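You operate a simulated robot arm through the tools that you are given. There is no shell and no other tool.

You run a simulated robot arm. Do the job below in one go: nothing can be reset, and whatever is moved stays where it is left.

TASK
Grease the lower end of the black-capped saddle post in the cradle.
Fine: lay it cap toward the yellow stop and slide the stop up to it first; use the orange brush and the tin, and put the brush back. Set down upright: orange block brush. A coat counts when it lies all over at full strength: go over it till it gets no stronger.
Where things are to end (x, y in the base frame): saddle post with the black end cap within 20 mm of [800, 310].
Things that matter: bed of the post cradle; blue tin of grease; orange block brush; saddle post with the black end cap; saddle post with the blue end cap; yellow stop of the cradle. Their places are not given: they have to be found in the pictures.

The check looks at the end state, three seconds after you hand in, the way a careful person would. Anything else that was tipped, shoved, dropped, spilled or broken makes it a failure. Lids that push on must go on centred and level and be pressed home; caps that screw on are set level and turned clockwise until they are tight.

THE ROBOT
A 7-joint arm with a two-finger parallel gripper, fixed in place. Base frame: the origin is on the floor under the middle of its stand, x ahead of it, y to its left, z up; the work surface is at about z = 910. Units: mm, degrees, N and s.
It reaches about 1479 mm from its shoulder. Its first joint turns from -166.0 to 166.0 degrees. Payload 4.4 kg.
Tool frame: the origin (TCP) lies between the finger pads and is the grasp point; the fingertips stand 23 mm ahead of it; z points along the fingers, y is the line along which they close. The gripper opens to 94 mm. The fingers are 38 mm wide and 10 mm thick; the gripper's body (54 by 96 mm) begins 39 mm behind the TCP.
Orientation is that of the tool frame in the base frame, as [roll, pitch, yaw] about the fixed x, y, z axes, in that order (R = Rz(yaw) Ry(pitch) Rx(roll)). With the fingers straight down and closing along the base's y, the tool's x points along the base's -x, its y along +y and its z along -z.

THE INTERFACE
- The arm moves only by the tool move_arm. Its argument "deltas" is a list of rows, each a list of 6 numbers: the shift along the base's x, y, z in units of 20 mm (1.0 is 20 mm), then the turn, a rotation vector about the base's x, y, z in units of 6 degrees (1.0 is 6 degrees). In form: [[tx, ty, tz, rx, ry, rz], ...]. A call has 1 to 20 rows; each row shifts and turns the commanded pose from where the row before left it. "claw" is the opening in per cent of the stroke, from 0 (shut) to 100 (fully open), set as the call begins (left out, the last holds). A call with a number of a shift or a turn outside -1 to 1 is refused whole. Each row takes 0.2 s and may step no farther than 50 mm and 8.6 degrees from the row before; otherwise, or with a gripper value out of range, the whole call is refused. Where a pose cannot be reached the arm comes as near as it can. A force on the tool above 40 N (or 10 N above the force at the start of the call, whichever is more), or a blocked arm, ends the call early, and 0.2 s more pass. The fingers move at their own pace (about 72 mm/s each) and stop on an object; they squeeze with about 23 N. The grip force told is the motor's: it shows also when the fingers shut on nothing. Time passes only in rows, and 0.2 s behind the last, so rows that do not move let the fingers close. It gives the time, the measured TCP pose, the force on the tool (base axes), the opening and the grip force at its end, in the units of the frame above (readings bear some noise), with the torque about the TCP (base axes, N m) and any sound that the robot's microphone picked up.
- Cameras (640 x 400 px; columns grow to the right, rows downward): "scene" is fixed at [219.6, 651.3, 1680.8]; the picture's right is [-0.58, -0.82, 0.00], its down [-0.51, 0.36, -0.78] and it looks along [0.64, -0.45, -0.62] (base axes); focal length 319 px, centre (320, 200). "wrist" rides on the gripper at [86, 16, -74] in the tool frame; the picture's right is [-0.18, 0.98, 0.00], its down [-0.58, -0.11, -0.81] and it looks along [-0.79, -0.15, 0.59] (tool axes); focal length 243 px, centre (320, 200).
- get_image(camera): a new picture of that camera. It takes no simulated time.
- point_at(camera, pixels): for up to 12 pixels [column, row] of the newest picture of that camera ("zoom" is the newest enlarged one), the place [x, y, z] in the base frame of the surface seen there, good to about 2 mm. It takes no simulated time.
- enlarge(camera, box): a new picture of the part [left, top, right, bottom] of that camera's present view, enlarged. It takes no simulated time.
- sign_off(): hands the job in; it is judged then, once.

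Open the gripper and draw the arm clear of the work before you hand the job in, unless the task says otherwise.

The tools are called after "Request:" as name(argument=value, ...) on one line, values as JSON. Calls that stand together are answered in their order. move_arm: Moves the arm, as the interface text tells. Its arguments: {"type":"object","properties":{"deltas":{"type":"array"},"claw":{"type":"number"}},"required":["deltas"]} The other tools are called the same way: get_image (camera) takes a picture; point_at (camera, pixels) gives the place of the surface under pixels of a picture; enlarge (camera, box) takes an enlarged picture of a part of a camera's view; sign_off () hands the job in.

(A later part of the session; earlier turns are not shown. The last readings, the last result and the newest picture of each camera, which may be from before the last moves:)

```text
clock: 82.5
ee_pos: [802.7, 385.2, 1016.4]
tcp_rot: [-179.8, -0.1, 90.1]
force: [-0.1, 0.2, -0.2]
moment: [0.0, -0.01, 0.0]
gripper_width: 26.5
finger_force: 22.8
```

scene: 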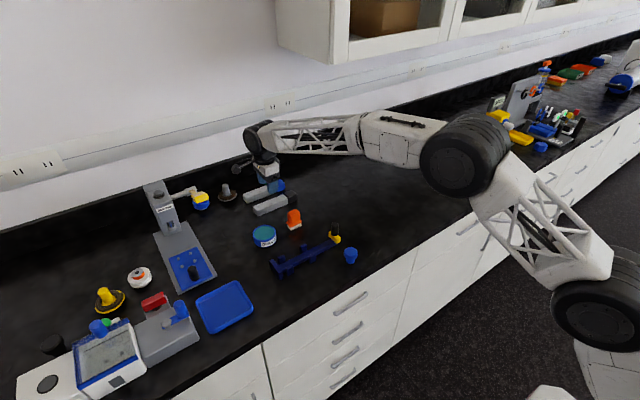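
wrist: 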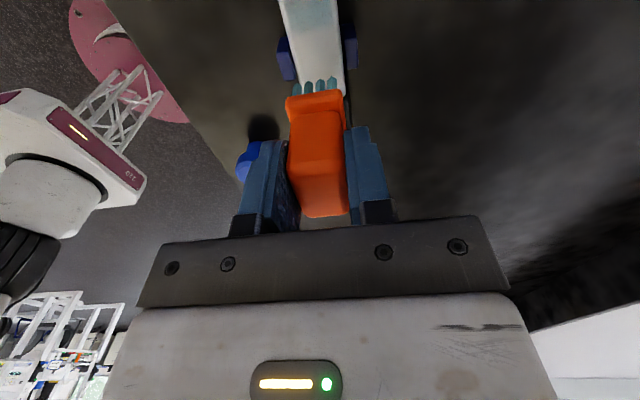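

Still off the surface; I lower by 0.8 mm steps.

Request:
move_arm(deltas=[[0, 0, -0.04, 0, 0, 0], [0, 0, 0, 0, 0, 0]])

Request:
move_arm(deltas=[[0, 0, -0.04, 0, 0, 0], [0, 0, 0, 0, 0, 0]])

```text
clock: 83.1
ee_pos: [802.3, 386.1, 1016.2]
tcp_rot: [-179.8, 0.0, 90.1]
force: [0.1, -0.1, 0.1]
moment: [-0.02, -0.02, -0.01]
gripper_width: 26.6
finger_force: 23.6
```

```text
clock: 83.7
ee_pos: [802.5, 386.2, 1015.6]
tcp_rot: [-179.7, 0.0, 90.0]
force: [-0.9, -0.1, 2.1]
moment: [-0.08, -0.01, 0.01]
gripper_width: 26.7
finger_force: 23.8
```

Just touching (2 N). I press 0.5 mm further and stroke over 66 mm, three passes, following the slight rise of the shaft.

Request:
move_arm(deltas=[[0, 0, -0.025, 0, 0, 0], [0, -0.55, 0.004, 0, 0, 0], [0, -0.55, 0.004, 0, 0, 0], [0, -0.55, 0.004, 0, 0, 0], [0, -0.55, 0.004, 0, 0, 0], [0, -0.55, 0.004, 0, 0, 0], [0, -0.55, 0.004, 0, 0, 0], [0, 0.55, -0.004, 0, 0, 0], [0, 0.55, -0.004, 0, 0, 0], [0, 0.55, -0.004, 0, 0, 0], [0, 0.55, -0.004, 0, 0, 0], [0, 0.55, -0.004, 0, 0, 0], [0, 0.55, -0.004, 0, 0, 0], [0, -0.55, 0.004, 0, 0, 0], [0, -0.55, 0.004, 0, 0, 0], [0, -0.55, 0.004, 0, 0, 0], [0, -0.55, 0.004, 0, 0, 0], [0, -0.55, 0.004, 0, 0, 0], [0, -0.55, 0.004, 0, 0, 0], [0, 0, 0, 0, 0, 0]])

Request:
enlarge(camera="scene", box=[260, 225, 310, 275])

```text
clock: 87.9
ee_pos: [802.5, 318.3, 1014.5]
tcp_rot: [-179.9, -0.1, 90.1]
force: [0.2, -0.2, -1.1]
moment: [0.03, 0.01, 0.0]
gripper_width: 26.7
finger_force: 23.3
```

```text
8.00 times, centred on (285, 250) of scene
```

zoom: 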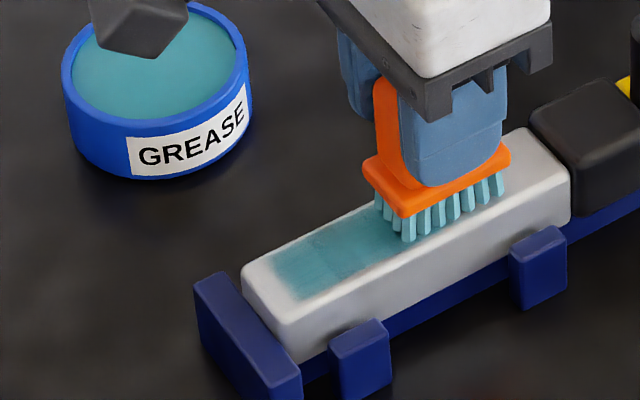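

At y=318 there's no contact anymore (−1 N). I lower to find the surface again here.

Request:
move_arm(deltas=[[0, 0, -0.03, 0, 0, 0], [0, 0, 0, 0, 0, 0]])

Request:
move_arm(deltas=[[0, 0, -0.03, 0, 0, 0], [0, 0, 0, 0, 0, 0]])

```text
clock: 88.5
ee_pos: [802.1, 319.7, 1013.5]
tcp_rot: [-179.7, 0.1, 90.2]
force: [0.0, -0.6, -0.7]
moment: [-0.02, -0.02, 0.03]
gripper_width: 26.5
finger_force: 23.2
```

```text
clock: 89.1
ee_pos: [802.2, 320.9, 1012.3]
tcp_rot: [-179.8, 0.0, 90.1]
force: [0.8, -0.7, 0.9]
moment: [0.08, -0.04, 0.02]
gripper_width: 26.8
finger_force: 22.5
```

Just touching at z≈1012.5. I press 0.6 mm more and do two passes toward the end and back.

Request:
move_arm(deltas=[[0, 0, -0.03, 0, 0, 0], [0, 0.55, 0, 0, 0, 0], [0, 0.55, 0, 0, 0, 0], [0, 0.55, 0, 0, 0, 0], [0, 0.55, 0, 0, 0, 0], [0, 0.55, 0, 0, 0, 0], [0, 0.5, 0, 0, 0, 0], [0, 0, 0, 0, 0, 0]])

Request:
move_arm(deltas=[[0, -0.55, 0, 0, 0, 0], [0, -0.55, 0, 0, 0, 0], [0, -0.55, 0, 0, 0, 0], [0, -0.55, 0, 0, 0, 0], [0, -0.55, 0, 0, 0, 0], [0, -0.5, 0, 0, 0, 0], [0, 0, 0, 0, 0, 0]])

Request:
enlarge(camera="scene", box=[260, 225, 310, 275])

```text
clock: 90.9
ee_pos: [802.1, 384.5, 1012.1]
tcp_rot: [-179.7, -0.1, 90.1]
force: [0.9, -4.7, 17.5]
moment: [-0.09, -0.12, -0.02]
gripper_width: 26.6
finger_force: 22.6
```

```text
clock: 92.5
ee_pos: [802.8, 319.5, 1012.5]
tcp_rot: [-179.9, 0.0, 90.2]
force: [0.4, 0.8, -0.4]
moment: [0.01, -0.01, 0.01]
gripper_width: 26.3
finger_force: 23.0
```

```text
8.00 times, centred on (285, 250) of scene
```

zoom: 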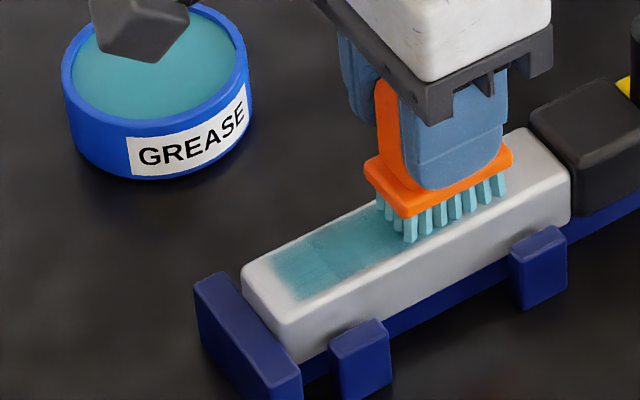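

At the end it pressed 17 N, while at y≈320 contact was lost; the end segment is getting darker. I lift away to judge each segment's strength.

Request:
move_arm(deltas=[[0, 0, 0.5, 0, 0, 0], [0, 0, 0.8, 0, 0, 0], [0, -0.7, 0.7, 0, 0, 0], [0, -0.9, 0, 0, 0, 0], [0, 0, 0, 0, 0, 0]])

Request:
enlarge(camera="scene", box=[260, 225, 310, 275])

Request:
get_image(camera="wrist")

```text
clock: 93.7
ee_pos: [801.4, 289.3, 1053.9]
tcp_rot: [-179.7, 0.0, 90.1]
force: [-0.7, 0.0, -1.1]
moment: [-0.03, -0.01, 0.0]
gripper_width: 26.5
finger_force: 23.2
```

```text
8.00 times, centred on (285, 250) of scene
```

zoom: 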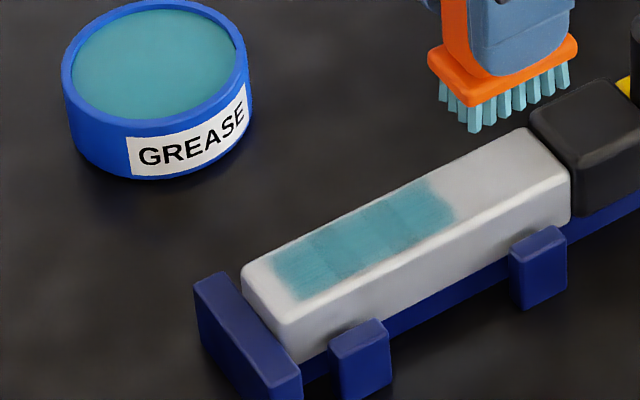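

```text
taken
```

wrist: 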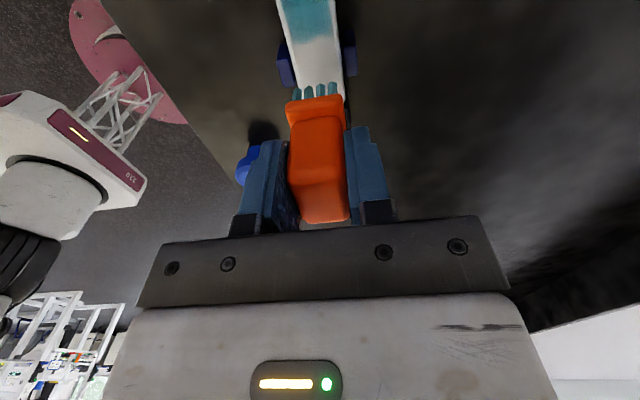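

The coat's patch is bounded at y≈385 and y≈313 whatever the brush path, so that is the zone; I take a tight zoom as a reference of its strength.

Request:
enlarge(camera="scene", box=[270, 240, 322, 266])

Request:
point_at(camera="zoom", pixels=[[30, 150], [150, 180], [250, 120], [350, 80], [450, 40], [140, 100], [200, 200], [300, 160]])

```text
12.31 times, centred on (296, 253) of scene
```

zoom: 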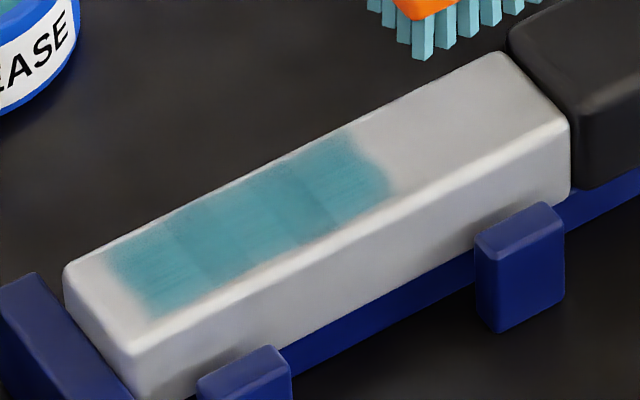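

```text
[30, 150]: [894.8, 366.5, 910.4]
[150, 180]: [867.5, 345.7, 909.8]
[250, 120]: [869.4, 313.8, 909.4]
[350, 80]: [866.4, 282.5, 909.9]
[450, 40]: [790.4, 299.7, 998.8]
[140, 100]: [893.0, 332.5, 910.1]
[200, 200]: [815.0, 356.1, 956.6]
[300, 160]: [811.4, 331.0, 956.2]
```

Three slightly different tones show along the patch. I re-dip and go over it again with lighter, steadier pressure.

Request:
move_arm(deltas=[[0.5, 0.25, 0, 0, 0, 0], [0.9, 0.5, 0, 0, 0, 0], [0.95, 0.5, 0, 0, 0, 0], [0.95, 0.5, 0, 0, 0, 0], [0.95, 0.5, 0, 0, 0, 0], [0.95, 0.5, 0, 0, 0, 0], [0.95, 0.5, 0, 0, 0, 0], [0.7, 0.4, 0, 0, 0, 0], [0.25, 0.16, 0, 0, 0, 0], [0, 0, -0.8, 0, 0, 0], [0, 0, -0.8, 0, 0, 0], [0, 0, -0.6, 0, 0, 0], [0, 0, -0.2, 0, 0, 0], [0, 0, 0, 0, 0, 0]])

Request:
enlarge(camera="scene", box=[240, 205, 290, 255])

```text
clock: 96.7
ee_pos: [944.8, 364.4, 1004.4]
tcp_rot: [-179.8, 0.0, 90.1]
force: [0.4, 0.4, -0.2]
moment: [0.01, 0.0, 0.0]
gripper_width: 26.6
finger_force: 22.8
```

```text
8.00 times, centred on (265, 230) of scene
```

zoom: 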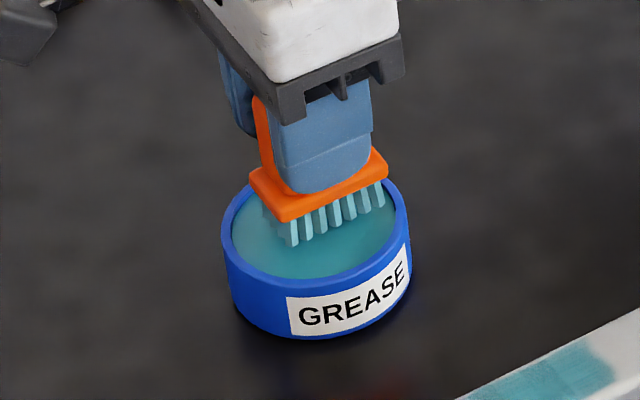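

The brush is over the grease, 4–6 mm above. I lower in steps to touch.

Request:
move_arm(deltas=[[0, 0, -0.1, 0, 0, 0], [0, 0, -0.05, 0, 0, 0], [0, 0, -0.05, 0, 0, 0], [0, 0, 0, 0, 0, 0]])

Request:
move_arm(deltas=[[0, 0, -0.04, 0, 0, 0], [0, 0, 0, 0, 0, 0]])

```text
clock: 97.7
ee_pos: [945.2, 363.4, 1000.4]
tcp_rot: [-179.9, 0.0, 90.1]
force: [0.0, 0.0, -0.6]
moment: [0.02, 0.02, -0.02]
gripper_width: 26.4
finger_force: 23.1
```

```text
clock: 98.3
ee_pos: [944.6, 363.6, 998.9]
tcp_rot: [-179.8, 0.1, 90.0]
force: [0.6, -0.1, -1.1]
moment: [0.01, 0.01, 0.02]
gripper_width: 26.2
finger_force: 22.4
```

Not yet in contact at 998.9; a bit further.

Request:
move_arm(deltas=[[0, 0, -0.04, 0, 0, 0], [0, 0, 0, 0, 0, 0]])

Request:
move_arm(deltas=[[0, 0, -0.03, 0, 0, 0], [0, 0, 0, 0, 0, 0]])

```text
clock: 98.9
ee_pos: [944.8, 363.2, 999.8]
tcp_rot: [-179.7, 0.0, 90.1]
force: [-0.5, 0.5, -0.7]
moment: [-0.05, 0.0, -0.01]
gripper_width: 26.6
finger_force: 22.8
```

```text
clock: 99.5
ee_pos: [943.8, 364.1, 998.7]
tcp_rot: [-179.8, 0.0, 90.1]
force: [0.0, 0.0, -0.7]
moment: [-0.02, -0.01, 0.01]
gripper_width: 26.7
finger_force: 22.7
```

Still free. I continue down with 0.8 mm steps.

Request:
move_arm(deltas=[[0, 0, -0.04, 0, 0, 0], [0, 0, 0, 0, 0, 0]])

Request:
move_arm(deltas=[[0, 0, -0.03, 0, 0, 0], [0, 0, 0, 0, 0, 0]])

Request:
enlarge(camera="scene", box=[240, 205, 290, 255])

```text
clock: 100.1
ee_pos: [945.2, 363.6, 997.7]
tcp_rot: [-179.7, 0.0, 90.0]
force: [-1.3, -0.3, 2.5]
moment: [0.04, -0.02, -0.05]
gripper_width: 26.3
finger_force: 23.3
```

```text
clock: 100.7
ee_pos: [945.2, 364.3, 997.1]
tcp_rot: [-179.9, 0.0, 90.2]
force: [-1.7, -0.4, 8.6]
moment: [0.21, 0.02, 0.03]
gripper_width: 26.4
finger_force: 22.5
```

```text
8.00 times, centred on (265, 230) of scene
```

zoom: 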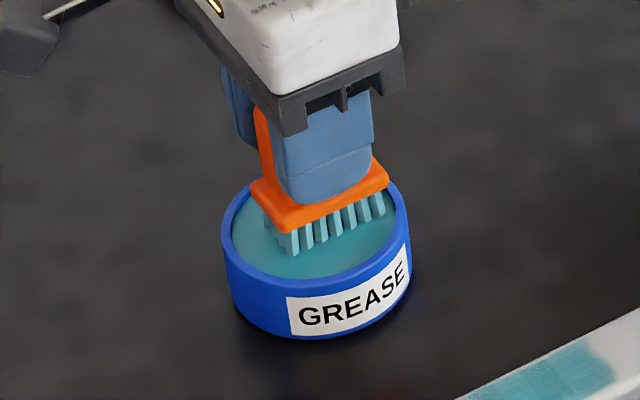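

Touching with 8.6 N but off-centre (moment 0.21): the brush is slightly tilted in the grip. I press a little more on the flat grease to level it.

Request:
move_arm(deltas=[[0, 0, -0.03, 0, 0, 0], [0, 0, 0, 0, 0, 0]])

Request:
move_arm(deltas=[[0, 0, -0.03, 0, 0, 0], [0, 0, 0, 0, 0, 0]])

```text
clock: 101.3
ee_pos: [944.4, 364.3, 998.0]
tcp_rot: [-179.9, 0.0, 90.0]
force: [2.7, 1.6, 15.5]
moment: [0.38, -0.14, -0.02]
gripper_width: 26.2
finger_force: 22.8
```

```text
clock: 101.9
ee_pos: [945.9, 363.1, 997.1]
tcp_rot: [-179.9, -0.1, 90.0]
force: [3.9, 1.2, 20.1]
moment: [-0.02, -0.19, 0.04]
gripper_width: 26.8
finger_force: 23.5
```

The moment vanished at 20 N: the brush is level again and loaded. I lift and return to the post's end.

Request:
move_arm(deltas=[[0, 0, 0.3, 0, 0, 0], [0, 0, 0.8, 0, 0, 0], [0, 0, 0.9, 0, 0, 0], [-0.5, 0.08, 0.1, 0, 0, 0], [-0.9, 0.12, 0, 0, 0, 0], [-0.95, 0.12, 0, 0, 0, 0], [-0.95, 0.12, 0, 0, 0, 0], [-0.95, 0.12, 0, 0, 0, 0], [-0.95, 0.12, 0, 0, 0, 0], [-0.95, 0.12, 0, 0, 0, 0], [-0.65, 0.1, 0, 0, 0, 0], [-0.35, 0.04, 0, 0, 0, 0], [0, 0, -0.6, 0, 0, 0], [0, 0, -0.6, 0, 0, 0], [0, 0, 0, 0, 0, 0]])

Request:
enlarge(camera="wrist", box=[260, 0, 380, 130])

```text
clock: 105.1
ee_pos: [800.5, 382.0, 1013.2]
tcp_rot: [-179.8, 0.0, 90.1]
force: [0.0, -0.1, -0.9]
moment: [0.01, 0.0, 0.01]
gripper_width: 26.3
finger_force: 22.8
```

```text
3.08 times, centred on (320, 65) of wrist
```

zoom: 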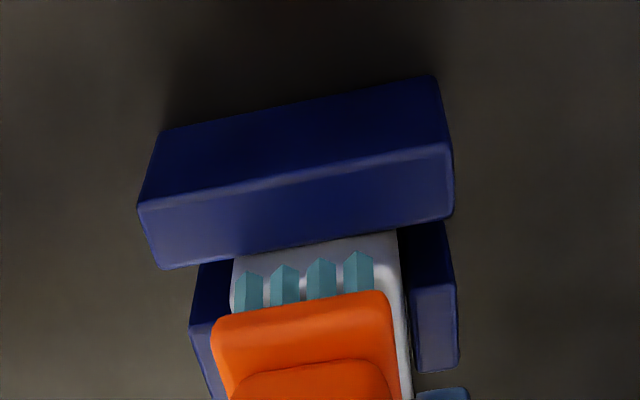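

The bristles' front is just inside the shaft's end, covering the patch edge. I lower to light contact.

Request:
move_arm(deltas=[[0.05, 0, -0.06, 0, 0, 0], [0, 0, 0, 0, 0, 0]])

Request:
move_arm(deltas=[[0, 0, -0.04, 0, 0, 0], [0, 0, 0, 0, 0, 0]])

```text
clock: 105.7
ee_pos: [802.8, 382.0, 1013.3]
tcp_rot: [-179.9, 0.1, 90.1]
force: [-0.4, -0.4, -0.7]
moment: [0.01, -0.01, -0.03]
gripper_width: 26.6
finger_force: 23.0
```

```text
clock: 106.3
ee_pos: [804.0, 382.1, 1011.9]
tcp_rot: [-179.8, 0.1, 90.1]
force: [-0.1, 0.6, -1.3]
moment: [0.01, -0.02, 0.02]
gripper_width: 26.3
finger_force: 23.4
```

Not yet touching; a bit lower.

Request:
move_arm(deltas=[[0, 0, -0.04, 0, 0, 0], [0, 0, 0, 0, 0, 0]])

Request:
move_arm(deltas=[[0, 0, -0.03, 0, 0, 0], [0, 0, 0, 0, 0, 0]])

```text
clock: 106.9
ee_pos: [802.4, 382.5, 1013.0]
tcp_rot: [-179.8, 0.0, 90.1]
force: [0.0, 0.3, 0.0]
moment: [-0.01, -0.02, 0.0]
gripper_width: 26.4
finger_force: 23.2
```

```text
clock: 107.5
ee_pos: [803.8, 382.0, 1011.2]
tcp_rot: [-179.9, 0.0, 90.1]
force: [-1.6, -0.8, 7.7]
moment: [-0.18, -0.03, -0.01]
gripper_width: 26.6
finger_force: 22.7
```

Contact of 8 N. I stroke −y over the whole patch and back, reading the force at each end.

Request:
move_arm(deltas=[[0, -0.5, 0, 0, 0, 0], [0, -0.5, 0, 0, 0, 0], [0, -0.5, 0, 0, 0, 0], [0, -0.5, 0, 0, 0, 0], [0, -0.5, 0, 0, 0, 0], [0, -0.5, 0, 0, 0, 0], [0, 0, 0, 0, 0, 0]])

Request:
move_arm(deltas=[[0, 0.5, 0, 0, 0, 0], [0, 0.5, 0, 0, 0, 0], [0, 0.5, 0, 0, 0, 0], [0, 0.5, 0, 0, 0, 0], [0, 0.5, 0, 0, 0, 0], [0, 0.5, 0, 0, 0, 0], [0, 0, 0, 0, 0, 0]])

Request:
enlarge(camera="scene", box=[270, 240, 322, 266])

```text
clock: 109.1
ee_pos: [802.6, 324.0, 1010.2]
tcp_rot: [-179.8, 0.0, 90.2]
force: [-1.0, 0.6, 3.9]
moment: [0.07, -0.01, 0.02]
gripper_width: 26.2
finger_force: 23.0
```

```text
clock: 110.7
ee_pos: [802.3, 382.4, 1010.0]
tcp_rot: [-179.8, 0.0, 90.1]
force: [1.4, -3.7, 13.3]
moment: [-0.31, -0.06, -0.02]
gripper_width: 26.4
finger_force: 23.0
```

```text
12.31 times, centred on (296, 253) of scene
```

zoom: 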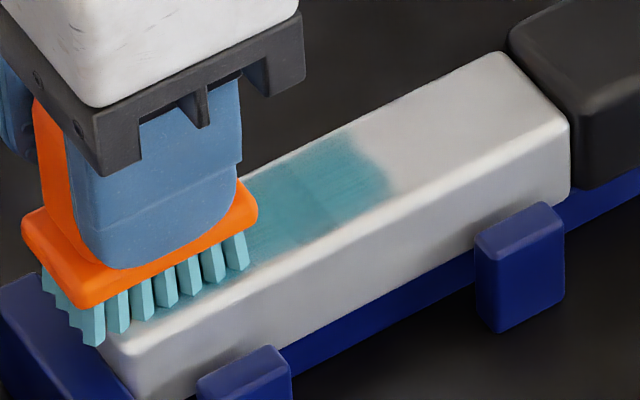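

Contact holds between 4 and 13 N. I do more round trips.

Request:
move_arm(deltas=[[0.05, -0.65, 0, 0, 0, 0], [0, -0.65, 0, 0, 0, 0], [0, -0.65, 0, 0, 0, 0], [0, -0.65, 0, 0, 0, 0], [0, -0.6, 0, 0, 0, 0], [-0.1, 0.65, 0, 0, 0, 0], [0, 0.65, 0, 0, 0, 0], [0, 0.65, 0, 0, 0, 0], [0, 0.65, 0, 0, 0, 0], [0, 0.6, 0, 0, 0, 0], [0.05, -0.65, -0.005, 0, 0, 0], [0, -0.65, 0, 0, 0, 0], [0, -0.65, 0, 0, 0, 0], [0, -0.65, 0, 0, 0, 0], [0, -0.6, 0, 0, 0, 0], [0, 0, 0, 0, 0, 0]])

Request:
move_arm(deltas=[[0.05, 0.65, -0.01, 0, 0, 0], [0, 0.65, 0, 0, 0, 0], [0, 0.65, 0, 0, 0, 0], [0, 0.65, 0, 0, 0, 0], [0, 0.6, 0, 0, 0, 0], [-0.1, -0.65, 0, 0, 0, 0], [0, -0.65, 0, 0, 0, 0], [0, -0.65, 0, 0, 0, 0], [0, -0.65, 0, 0, 0, 0], [0, -0.6, 0, 0, 0, 0], [0, 0, 0, 0, 0, 0]])

Request:
enlarge(camera="scene", box=[270, 240, 322, 266])

```text
clock: 114.1
ee_pos: [801.6, 318.0, 1009.5]
tcp_rot: [-179.8, 0.0, 90.1]
force: [-0.9, 5.1, 13.3]
moment: [0.21, -0.01, 0.02]
gripper_width: 26.2
finger_force: 23.1
```

```text
clock: 116.5
ee_pos: [801.7, 318.9, 1010.1]
tcp_rot: [-179.9, 0.0, 90.1]
force: [-1.7, 6.3, 19.1]
moment: [0.21, 0.05, 0.0]
gripper_width: 26.5
finger_force: 22.8
```

```text
12.31 times, centred on (296, 253) of scene
```

zoom: 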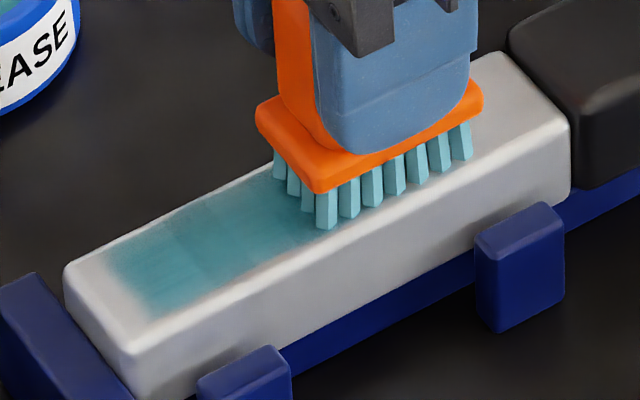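

The post hasn't moved. I lift away again and compare the patch with the earlier reference zoom.

Request:
move_arm(deltas=[[0, 0, 0.5, 0, 0, 0], [0, 0, 0.8, 0, 0, 0], [0, -0.7, 0.7, 0, 0, 0], [0, -0.8, 0, 0, 0, 0], [0, 0, 0, 0, 0, 0]])

Request:
enlarge(camera="scene", box=[270, 240, 322, 266])

```text
clock: 117.7
ee_pos: [800.9, 289.0, 1050.8]
tcp_rot: [-179.8, 0.0, 90.1]
force: [0.0, -1.4, -0.2]
moment: [0.0, 0.01, -0.02]
gripper_width: 26.6
finger_force: 23.4
```

```text
12.31 times, centred on (296, 253) of scene
```

zoom: 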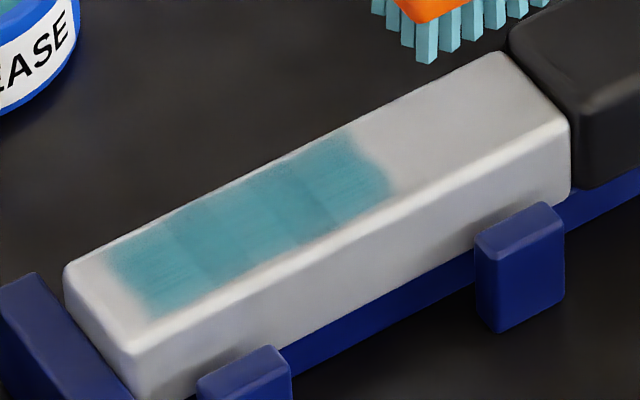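

It looks nearly the same as before, i.e. close to saturated. I take a tighter reference zoom, then do one more dip-and-stroke round to make sure it gets no stronger.

Request:
enlarge(camera="scene", box=[276, 246, 304, 268])

Request:
move_arm(deltas=[[0.5, 0.25, 0, 0, 0, 0], [0.9, 0.5, 0, 0, 0, 0], [0.95, 0.5, 0, 0, 0, 0], [0.95, 0.5, 0, 0, 0, 0], [0.95, 0.5, 0, 0, 0, 0], [0.95, 0.5, 0, 0, 0, 0], [0.95, 0.5, 0, 0, 0, 0], [0.75, 0.4, 0, 0, 0, 0], [0.25, 0.16, 0, 0, 0, 0], [0, 0, -0.8, 0, 0, 0], [0, 0, -0.8, 0, 0, 0], [0, 0, -0.7, 0, 0, 0], [0, 0, -0.15, 0, 0, 0], [0, 0, 0, 0, 0, 0]])

Request:
enlarge(camera="scene", box=[240, 205, 290, 255])

```text
16.00 times, centred on (290, 257) of scene
```

zoom: 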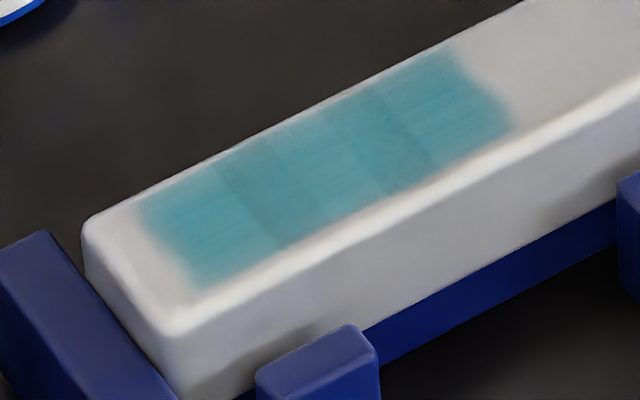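

```text
clock: 120.7
ee_pos: [945.1, 364.5, 1000.6]
tcp_rot: [-179.8, 0.0, 90.2]
force: [-0.3, -0.3, -0.7]
moment: [-0.01, -0.01, 0.01]
gripper_width: 26.6
finger_force: 23.2
```

```text
8.00 times, centred on (265, 230) of scene
```

zoom: 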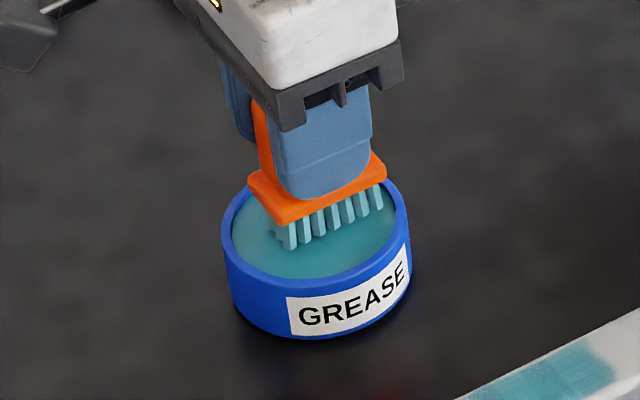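

The segments now look equal, with darker strips where they overlap. I dip once more, lowering to contact.

Request:
move_arm(deltas=[[0, 0, -0.08, 0, 0, 0], [0, 0, -0.05, 0, 0, 0], [0, 0, -0.04, 0, 0, 0], [0, 0, 0, 0, 0, 0]])

Request:
move_arm(deltas=[[0, 0, -0.04, 0, 0, 0], [0, 0, 0, 0, 0, 0]])

Request:
move_arm(deltas=[[0, 0, -0.03, 0, 0, 0], [0, 0, 0, 0, 0, 0]])

```text
clock: 121.7
ee_pos: [945.5, 364.4, 997.3]
tcp_rot: [-179.7, 0.1, 90.1]
force: [-0.2, 0.3, -0.7]
moment: [-0.02, 0.0, -0.01]
gripper_width: 26.5
finger_force: 23.4
```

```text
clock: 122.3
ee_pos: [945.6, 364.4, 996.6]
tcp_rot: [-179.8, 0.0, 90.2]
force: [-0.6, 0.9, -1.3]
moment: [0.01, 0.01, -0.02]
gripper_width: 26.4
finger_force: 23.0
```

```text
clock: 122.9
ee_pos: [945.2, 365.7, 996.5]
tcp_rot: [-179.8, 0.0, 90.2]
force: [0.0, -0.2, 2.4]
moment: [-0.01, 0.02, 0.05]
gripper_width: 26.5
finger_force: 22.8
```

Touching (2.4 N). I press slightly more to load and level it.

Request:
move_arm(deltas=[[0, 0, -0.04, 0, 0, 0], [0, 0, 0, 0, 0, 0], [0, 0, 0, 0, 0, 0]])

Request:
move_arm(deltas=[[0, 0, 0.3, 0, 0, 0], [0, 0, 0.8, 0, 0, 0], [0, 0, 0.9, 0, 0, 0], [-0.5, 0.08, 0.1, 0, 0, 0], [-0.9, 0.12, 0, 0, 0, 0], [-0.95, 0.12, 0, 0, 0, 0], [-0.95, 0.12, 0, 0, 0, 0], [-0.95, 0.12, 0, 0, 0, 0], [-0.95, 0.12, 0, 0, 0, 0], [-0.95, 0.12, 0, 0, 0, 0], [-0.65, 0.1, 0, 0, 0, 0], [-0.3, 0.04, 0, 0, 0, 0], [0, 0, -0.6, 0, 0, 0], [0, 0, -0.6, 0, 0, 0], [0, 0, 0, 0, 0, 0]])

Request:
enlarge(camera="scene", box=[260, 225, 310, 275])

```text
clock: 123.7
ee_pos: [945.0, 364.7, 996.6]
tcp_rot: [-179.8, 0.1, 90.1]
force: [-1.3, 3.6, 7.0]
moment: [0.05, -0.07, 0.04]
gripper_width: 26.3
finger_force: 23.2
```

```text
clock: 126.9
ee_pos: [802.4, 384.6, 1014.5]
tcp_rot: [-179.8, 0.0, 90.0]
force: [-0.5, -0.6, -1.1]
moment: [-0.01, -0.04, 0.0]
gripper_width: 26.5
finger_force: 22.7
```

```text
8.00 times, centred on (285, 250) of scene
```

zoom: 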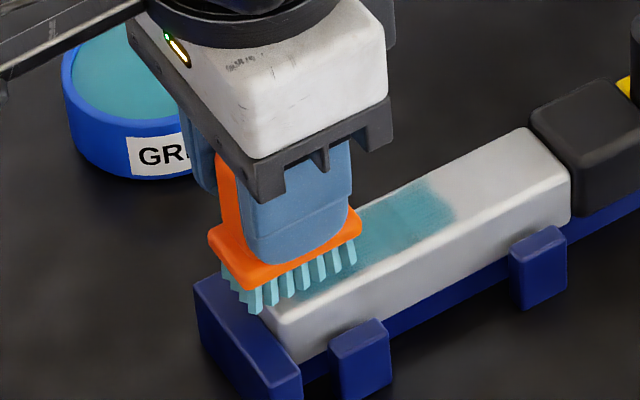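

Now lower again to light contact at the end of the shaft.

Request:
move_arm(deltas=[[0, 0, -0.08, 0, 0, 0], [0, 0, -0.05, 0, 0, 0], [0, 0, -0.04, 0, 0, 0], [0, 0, 0, 0, 0, 0]])

Request:
move_arm(deltas=[[0, 0, -0.03, 0, 0, 0], [0, 0, 0, 0, 0, 0]])

```text
clock: 127.9
ee_pos: [802.4, 384.4, 1010.7]
tcp_rot: [-179.8, -0.1, 90.0]
force: [-0.1, -0.9, 1.2]
moment: [-0.01, -0.08, 0.02]
gripper_width: 26.5
finger_force: 22.8
```

```text
clock: 128.5
ee_pos: [802.8, 383.7, 1010.5]
tcp_rot: [-179.8, 0.0, 90.1]
force: [-0.6, 0.4, 6.7]
moment: [-0.06, -0.05, -0.01]
gripper_width: 26.6
finger_force: 23.0
```

Contact of 6.7 N. I stroke the patch in several slow passes, with small x shifts.

Request:
move_arm(deltas=[[0, -0.65, 0, 0, 0, 0], [0, -0.65, 0, 0, 0, 0], [0, -0.65, 0, 0, 0, 0], [0, -0.65, 0, 0, 0, 0], [0, -0.6, 0, 0, 0, 0], [0, 0, 0, 0, 0, 0]])

Request:
move_arm(deltas=[[-0.08, 0.65, 0, 0, 0, 0], [0, 0.65, 0, 0, 0, 0], [0, 0.65, 0, 0, 0, 0], [0, 0.65, 0, 0, 0, 0], [0, 0.6, 0, 0, 0, 0], [0, 0, 0, 0, 0, 0]])

```text
clock: 129.9
ee_pos: [801.2, 319.7, 1010.8]
tcp_rot: [-179.8, 0.0, 90.0]
force: [-0.6, 6.3, 19.2]
moment: [0.19, 0.0, 0.04]
gripper_width: 26.3
finger_force: 22.8
```

```text
clock: 131.3
ee_pos: [800.1, 385.1, 1009.4]
tcp_rot: [-179.7, 0.1, 90.2]
force: [0.0, -6.7, 21.8]
moment: [-0.51, -0.1, 0.01]
gripper_width: 26.5
finger_force: 22.1
```

Force is around 20 N at both ends, so I raise 0.4 mm and do more passes at other x offsets.

Request:
move_arm(deltas=[[0.2, -0.5, 0.02, 0, 0, 0], [0, -0.65, 0, 0, 0, 0], [0, -0.65, 0, 0, 0, 0], [0, -0.65, 0, 0, 0, 0], [0, -0.65, 0, 0, 0, 0], [-0.1, 0.65, 0, 0, 0, 0], [0, 0.65, 0, 0, 0, 0], [0, 0.65, 0, 0, 0, 0], [0, 0.65, 0, 0, 0, 0], [0, 0.5, 0, 0, 0, 0], [0, -0.5, -0.005, 0, 0, 0], [0, -0.65, 0, 0, 0, 0], [0, -0.65, 0, 0, 0, 0], [0, -0.65, 0, 0, 0, 0], [0, -0.65, 0, 0, 0, 0], [0, 0, 0, 0, 0, 0]])

Request:
move_arm(deltas=[[0, 0, 0.5, 0, 0, 0], [0, 0, 0.8, 0, 0, 0], [0, -0.7, 0.7, 0, 0, 0], [0, -0.8, 0, 0, 0, 0], [0, 0, 0, 0, 0, 0]])

Request:
enlarge(camera="scene", box=[276, 246, 304, 268])

Request:
enlarge(camera="scene", box=[270, 240, 322, 266])

```text
clock: 134.7
ee_pos: [802.5, 322.5, 1009.9]
tcp_rot: [-179.9, 0.0, 90.0]
force: [-1.1, 8.8, 24.0]
moment: [0.39, -0.02, 0.0]
gripper_width: 26.3
finger_force: 23.1
```

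```text
clock: 135.9
ee_pos: [802.1, 291.4, 1048.5]
tcp_rot: [-179.8, 0.0, 90.1]
force: [0.5, 0.5, -0.8]
moment: [0.0, -0.01, -0.02]
gripper_width: 26.4
finger_force: 22.8
```

```text
16.00 times, centred on (290, 257) of scene
```

zoom: 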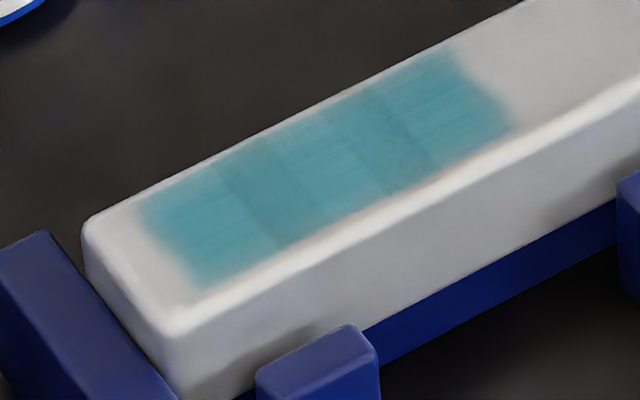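

```text
12.31 times, centred on (296, 253) of scene
```

zoom: 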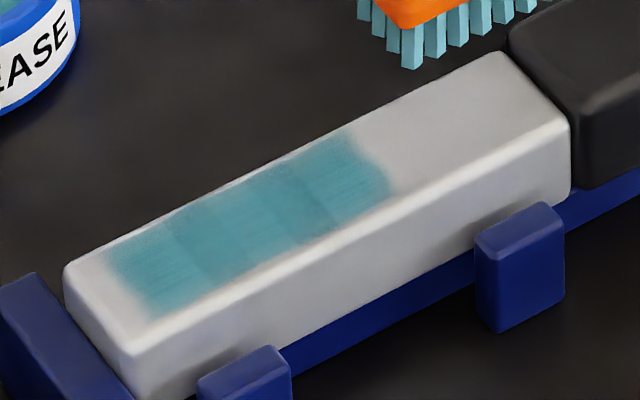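

The patch looks unchanged from the last round: all segments are saturated over the full zone. Now I carry the brush back above its original place (944.5, 253).

Request:
move_arm(deltas=[[0.5, -0.13, 0.1, 0, 0, 0], [0.9, -0.24, 0, 0, 0, 0], [0.95, -0.25, 0, 0, 0, 0], [0.95, -0.25, 0, 0, 0, 0], [0.95, -0.25, 0, 0, 0, 0], [0.95, -0.25, 0, 0, 0, 0], [0.95, -0.25, 0, 0, 0, 0], [0.7, -0.2, 0, 0, 0, 0], [0.28, -0.08, 0, 0, 0, 0], [0, 0, 0, 0, 0, 0]])

Request:
enlarge(camera="scene", box=[255, 165, 335, 245])

Request:
get_image(camera="wrist")

```text
clock: 138.1
ee_pos: [946.1, 254.4, 1051.8]
tcp_rot: [-179.7, -0.1, 90.0]
force: [0.5, 0.0, -1.8]
moment: [0.01, 0.0, -0.01]
gripper_width: 26.6
finger_force: 22.9
```

```text
5.00 times, centred on (295, 205) of scene
```

zoom: 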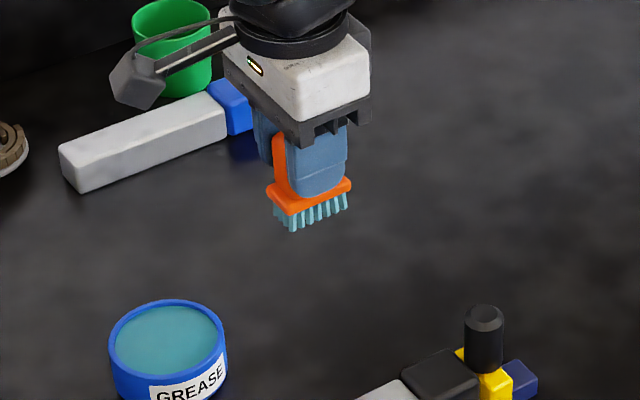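

```text
taken
```

wrist: 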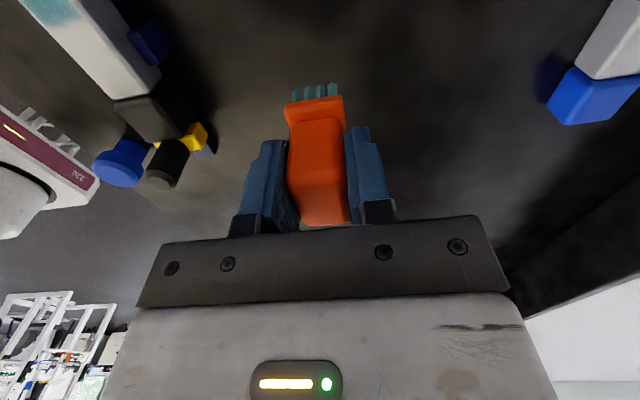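

The brush is over its place, level. I lower it to just above the table.

Request:
move_arm(deltas=[[-0.05, -0.06, -0.6, 0, 0, 0], [0, 0, -0.9, 0, 0, 0], [0, 0, -0.9, 0, 0, 0], [0, 0, -0.8, 0, 0, 0], [0, 0, -0.5, 0, 0, 0], [0, 0, -0.3, 0, 0, 0], [0, 0, 0, 0, 0, 0]])

Request:
move_arm(deltas=[[0, 0, -0.1, 0, 0, 0], [0, 0, -0.08, 0, 0, 0], [0, 0, 0, 0, 0, 0]])

```text
clock: 139.7
ee_pos: [943.1, 253.0, 973.0]
tcp_rot: [-179.7, 0.0, 90.1]
force: [0.0, -1.1, -1.4]
moment: [-0.04, 0.0, -0.01]
gripper_width: 26.7
finger_force: 22.8
```

```text
clock: 140.5
ee_pos: [943.6, 251.0, 968.3]
tcp_rot: [-179.8, 0.0, 90.2]
force: [0.1, 0.5, -1.1]
moment: [-0.02, -0.01, 0.01]
gripper_width: 26.5
finger_force: 23.2
```

At z≈968, no contact yet. I continue with ~1–1.5 mm steps, watching the force.

Request:
move_arm(deltas=[[0, 0, -0.07, 0, 0, 0], [0, 0, -0.05, 0, 0, 0], [0, 0, 0, 0, 0, 0]])

Request:
move_arm(deltas=[[0, 0, -0.04, 0, 0, 0], [0, 0, 0, 0, 0, 0]])

Request:
move_arm(deltas=[[0, 0, -0.03, 0, 0, 0], [0, 0, 0, 0, 0, 0]])

```text
clock: 141.3
ee_pos: [943.9, 252.3, 965.9]
tcp_rot: [-179.9, 0.0, 90.2]
force: [0.3, 0.2, -1.2]
moment: [-0.02, 0.0, 0.01]
gripper_width: 26.6
finger_force: 22.9
```

```text
clock: 141.9
ee_pos: [945.0, 252.3, 965.1]
tcp_rot: [-179.8, 0.0, 90.2]
force: [0.2, 1.2, -0.6]
moment: [0.0, 0.03, -0.01]
gripper_width: 26.8
finger_force: 23.1
```

```text
clock: 142.5
ee_pos: [945.3, 252.3, 965.0]
tcp_rot: [-179.8, 0.0, 90.0]
force: [0.0, -0.7, 2.6]
moment: [-0.03, -0.01, -0.02]
gripper_width: 26.5
finger_force: 22.7
```

The bristles touch the table (2.6 N). I press another 0.5 mm to level it and look before releasing.

Request:
move_arm(deltas=[[0, 0, -0.03, 0, 0, 0], [0, 0, 0, 0, 0, 0]])

Request:
enlarge(camera="scene", box=[265, 185, 325, 245])

```text
clock: 143.1
ee_pos: [944.6, 252.6, 964.4]
tcp_rot: [-179.9, 0.0, 90.0]
force: [1.5, -0.5, 9.5]
moment: [-0.07, -0.14, 0.01]
gripper_width: 26.4
finger_force: 22.5
```

```text
6.67 times, centred on (295, 215) of scene
```

zoom: 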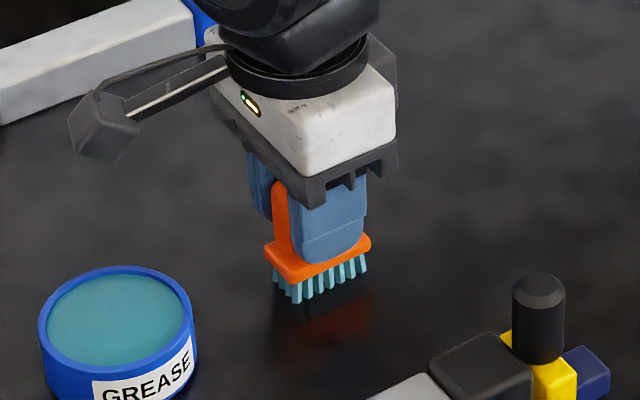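

The brush stands on its bristles at its old place. Before letting go I check the coat once more with the arm out of the way.

Request:
enlarge(camera="scene", box=[270, 236, 322, 270])

```text
11.76 times, centred on (296, 253) of scene
```

zoom: 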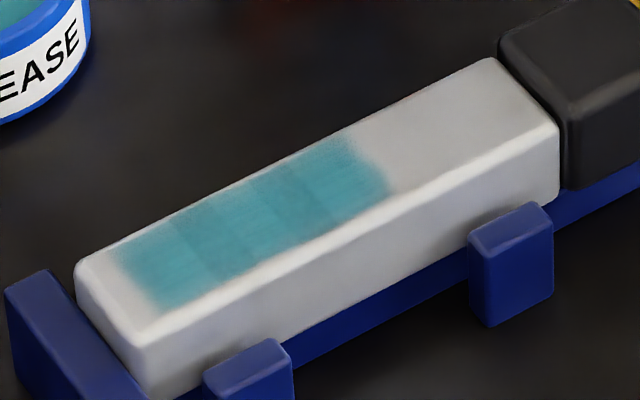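

The coat is even over all three segments. I open the gripper and release the brush.

Request:
move_arm(deltas=[[0, 0, 0, 0, 0, 0], [0, 0, 0, 0, 0, 0], [0, 0, 0, 0, 0, 0]], claw=54)

Request:
enlarge(camera="scene", box=[265, 185, 325, 245])

Request:
get_image(camera="wrist")

```text
clock: 143.9
ee_pos: [944.1, 253.0, 962.9]
tcp_rot: [-179.7, -0.1, 90.1]
force: [1.1, 0.2, 0.0]
moment: [-0.01, 0.0, -0.01]
gripper_width: 50.5
finger_force: 0.1
```

```text
6.67 times, centred on (295, 215) of scene
```

zoom: 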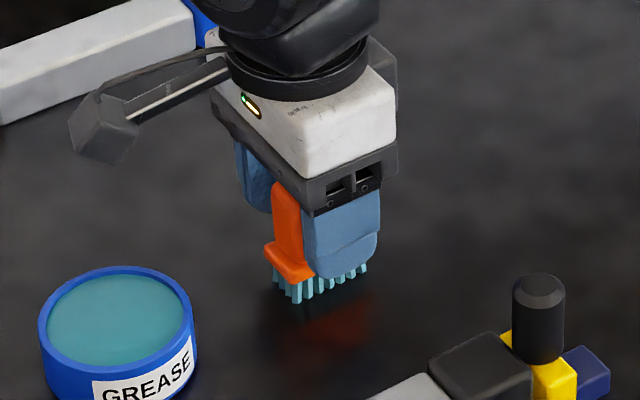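

```text
taken
```

wrist: 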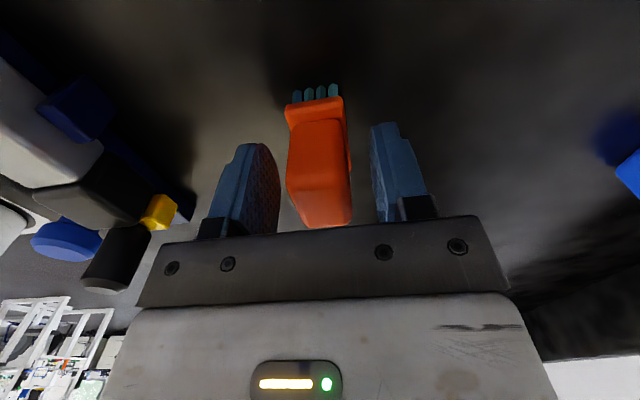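

The fingers are clear of the brush on both sides. I rise straight up and check the brush stands.

Request:
move_arm(deltas=[[0, 0, 0.4, 0, 0, 0], [0, 0, 0.7, 0, 0, 0], [0, 0, 0.9, 0, 0, 0], [0, 0, 0.9, 0, 0, 0], [0, 0, 0.9, 0, 0, 0], [0, 0, 0.9, 0, 0, 0], [0, 0, 0.9, 0, 0, 0], [0, 0, 0.9, 0, 0, 0], [0, 0, 0, 0, 0, 0]])

Request:
enlarge(camera="scene", box=[265, 185, 325, 245])

Request:
get_image(camera="wrist")

```text
clock: 145.9
ee_pos: [943.3, 251.7, 1093.6]
tcp_rot: [-179.8, 0.0, 90.1]
force: [-0.1, -0.7, 0.0]
moment: [0.05, 0.01, -0.03]
gripper_width: 51.0
finger_force: 0.0
```

```text
6.67 times, centred on (295, 215) of scene
```

zoom: 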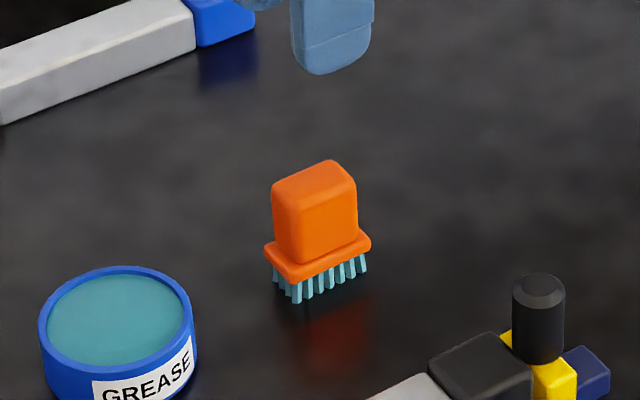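

```text
taken
```

wrist: 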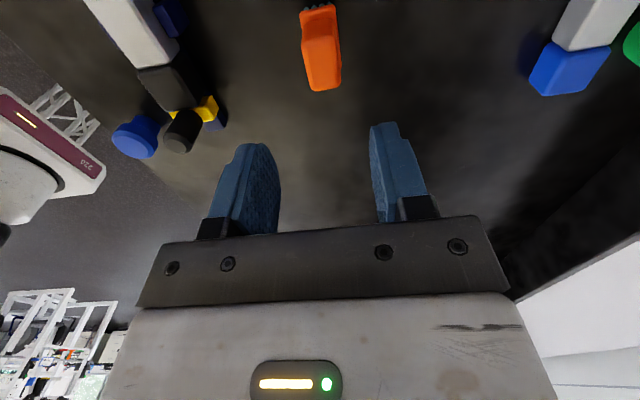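

The brush stands upright at its old spot. With the gripper empty I go for a close wrist view of the coated end and the stop.

Request:
move_arm(deltas=[[-0.8, 0.93, 0, 0, 0, 0], [-0.8, 0.93, 0, 0, 0, 0], [-0.8, 0.93, 0, 0, 0, 0], [-0.8, 0.93, 0, 0, 0, 0], [-0.8, 0.93, 0, 0, 0, 0], [-0.8, 0.93, 0, 0, 0, 0], [-0.8, 0.93, 0, 0, 0, 0], [-0.8, 0.93, 0, 0, 0, 0], [-0.7, 0.9, 0, 0, 0, 0], [0, 0, 0, 0, 0, 0]])

Request:
enlarge(camera="wrist", box=[270, 60, 390, 180])

```text
clock: 148.1
ee_pos: [802.8, 419.9, 1092.2]
tcp_rot: [-179.8, 0.0, 90.1]
force: [0.5, -0.6, 0.8]
moment: [0.01, 0.01, -0.01]
gripper_width: 50.9
finger_force: 0.0
```

```text
3.33 times, centred on (330, 120) of wrist
```

zoom: 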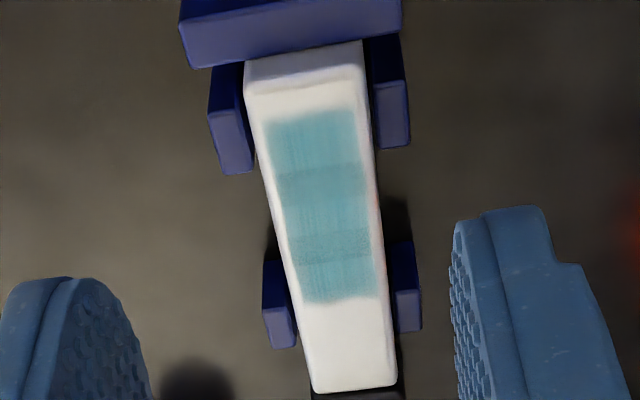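

Three segments with overlap strips are visible, symmetric on the top face. I zoom in further to compare their strength.

Request:
enlarge(camera="wrist", box=[310, 86, 350, 156])

Request:
get_image(camera="wrist")

```text
5.71 times, centred on (330, 121) of wrist
```

zoom: 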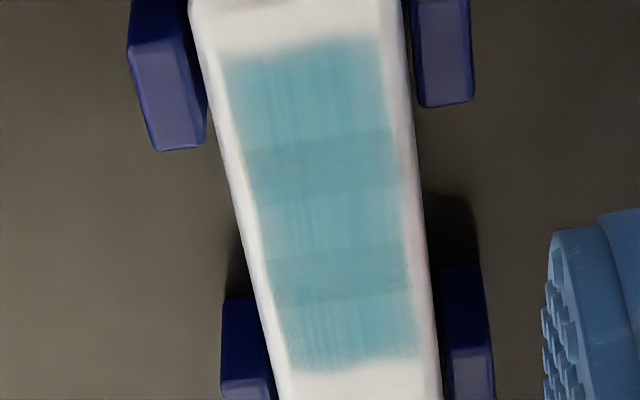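

```text
taken
```

wrist: 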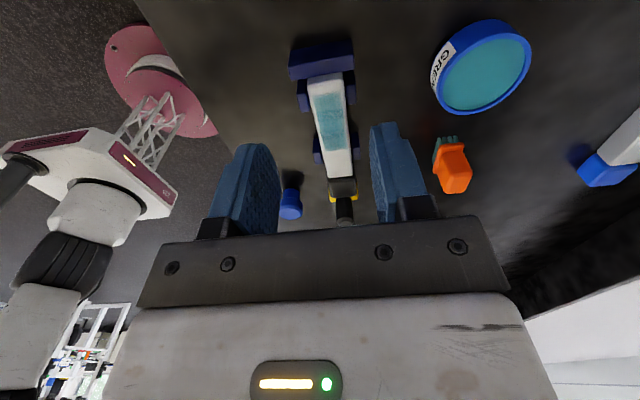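

The segments match and two full rounds brought no visible change. Now I verify the stop against the cap and the post's position.

Request:
enlarge(camera="wrist", box=[315, 160, 375, 225])

Request:
enlarge(camera="scene", box=[305, 220, 350, 260])

Request:
point_at(camera="zoom", pixels=[[250, 190], [310, 230], [315, 270], [350, 245], [340, 215], [290, 140], [365, 150], [385, 225], [370, 60]])

```text
6.15 times, centred on (345, 192) of wrist
```

zoom: 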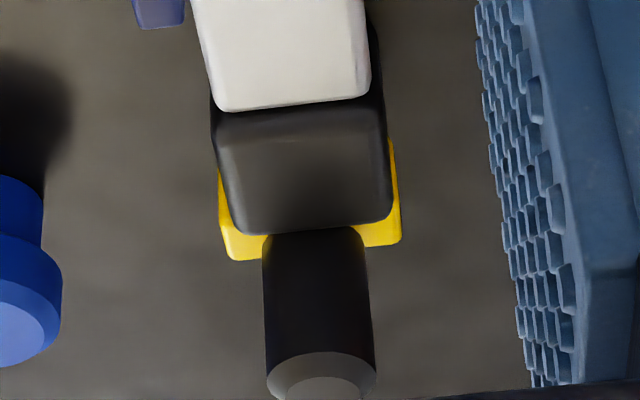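

```text
10.00 times, centred on (328, 240) of scene
```

zoom: 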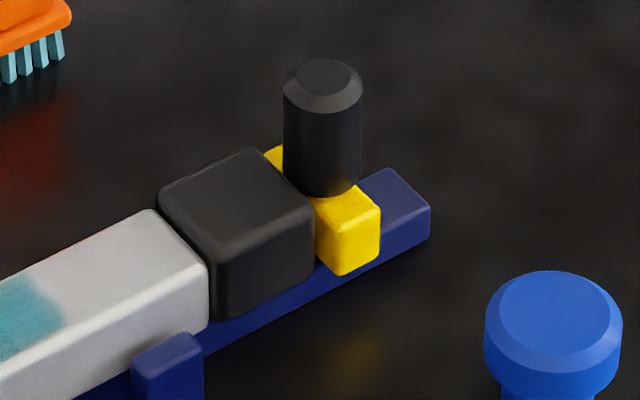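

```text
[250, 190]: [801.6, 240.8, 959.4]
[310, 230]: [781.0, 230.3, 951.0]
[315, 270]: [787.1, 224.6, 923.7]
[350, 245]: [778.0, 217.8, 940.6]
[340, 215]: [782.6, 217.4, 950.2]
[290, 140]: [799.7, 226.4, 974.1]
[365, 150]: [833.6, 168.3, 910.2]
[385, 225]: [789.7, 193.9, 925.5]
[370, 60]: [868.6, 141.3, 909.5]
```

The stop's knob touches the cap's end, so the stop is fully up to the post. I check the lower end against the plate and its coordinates.

Request:
enlarge(camera="scene", box=[262, 245, 302, 285])

Request:
point_at(camera="zoom", pixels=[[255, 140], [275, 170], [300, 205], [310, 190], [290, 165], [215, 165], [290, 265], [320, 215], [270, 125], [300, 225]])

Request:
get_image(camera="scene")

```text
10.00 times, centred on (282, 265) of scene
```

zoom: 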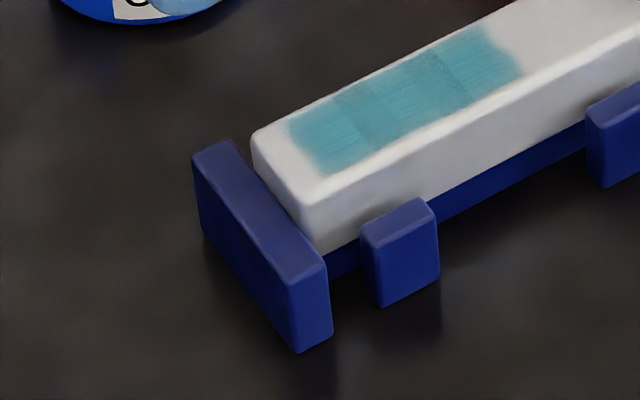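

```text
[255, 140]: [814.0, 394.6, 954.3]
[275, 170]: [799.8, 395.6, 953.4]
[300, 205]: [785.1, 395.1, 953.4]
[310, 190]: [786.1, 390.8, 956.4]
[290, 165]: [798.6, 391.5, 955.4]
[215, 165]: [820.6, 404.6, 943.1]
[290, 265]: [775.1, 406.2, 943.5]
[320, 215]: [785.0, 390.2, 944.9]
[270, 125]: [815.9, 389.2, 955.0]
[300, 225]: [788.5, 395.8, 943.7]
```

```text
taken
```

scene: 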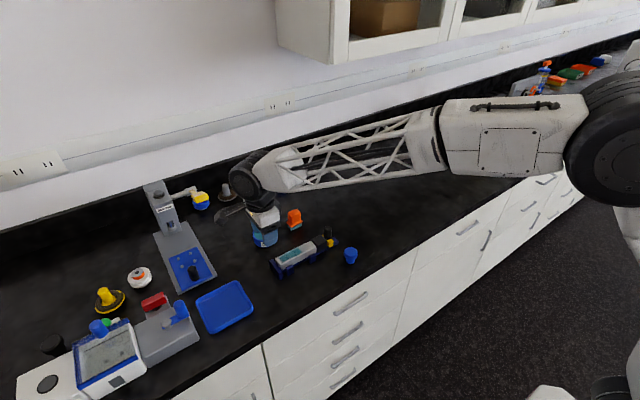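

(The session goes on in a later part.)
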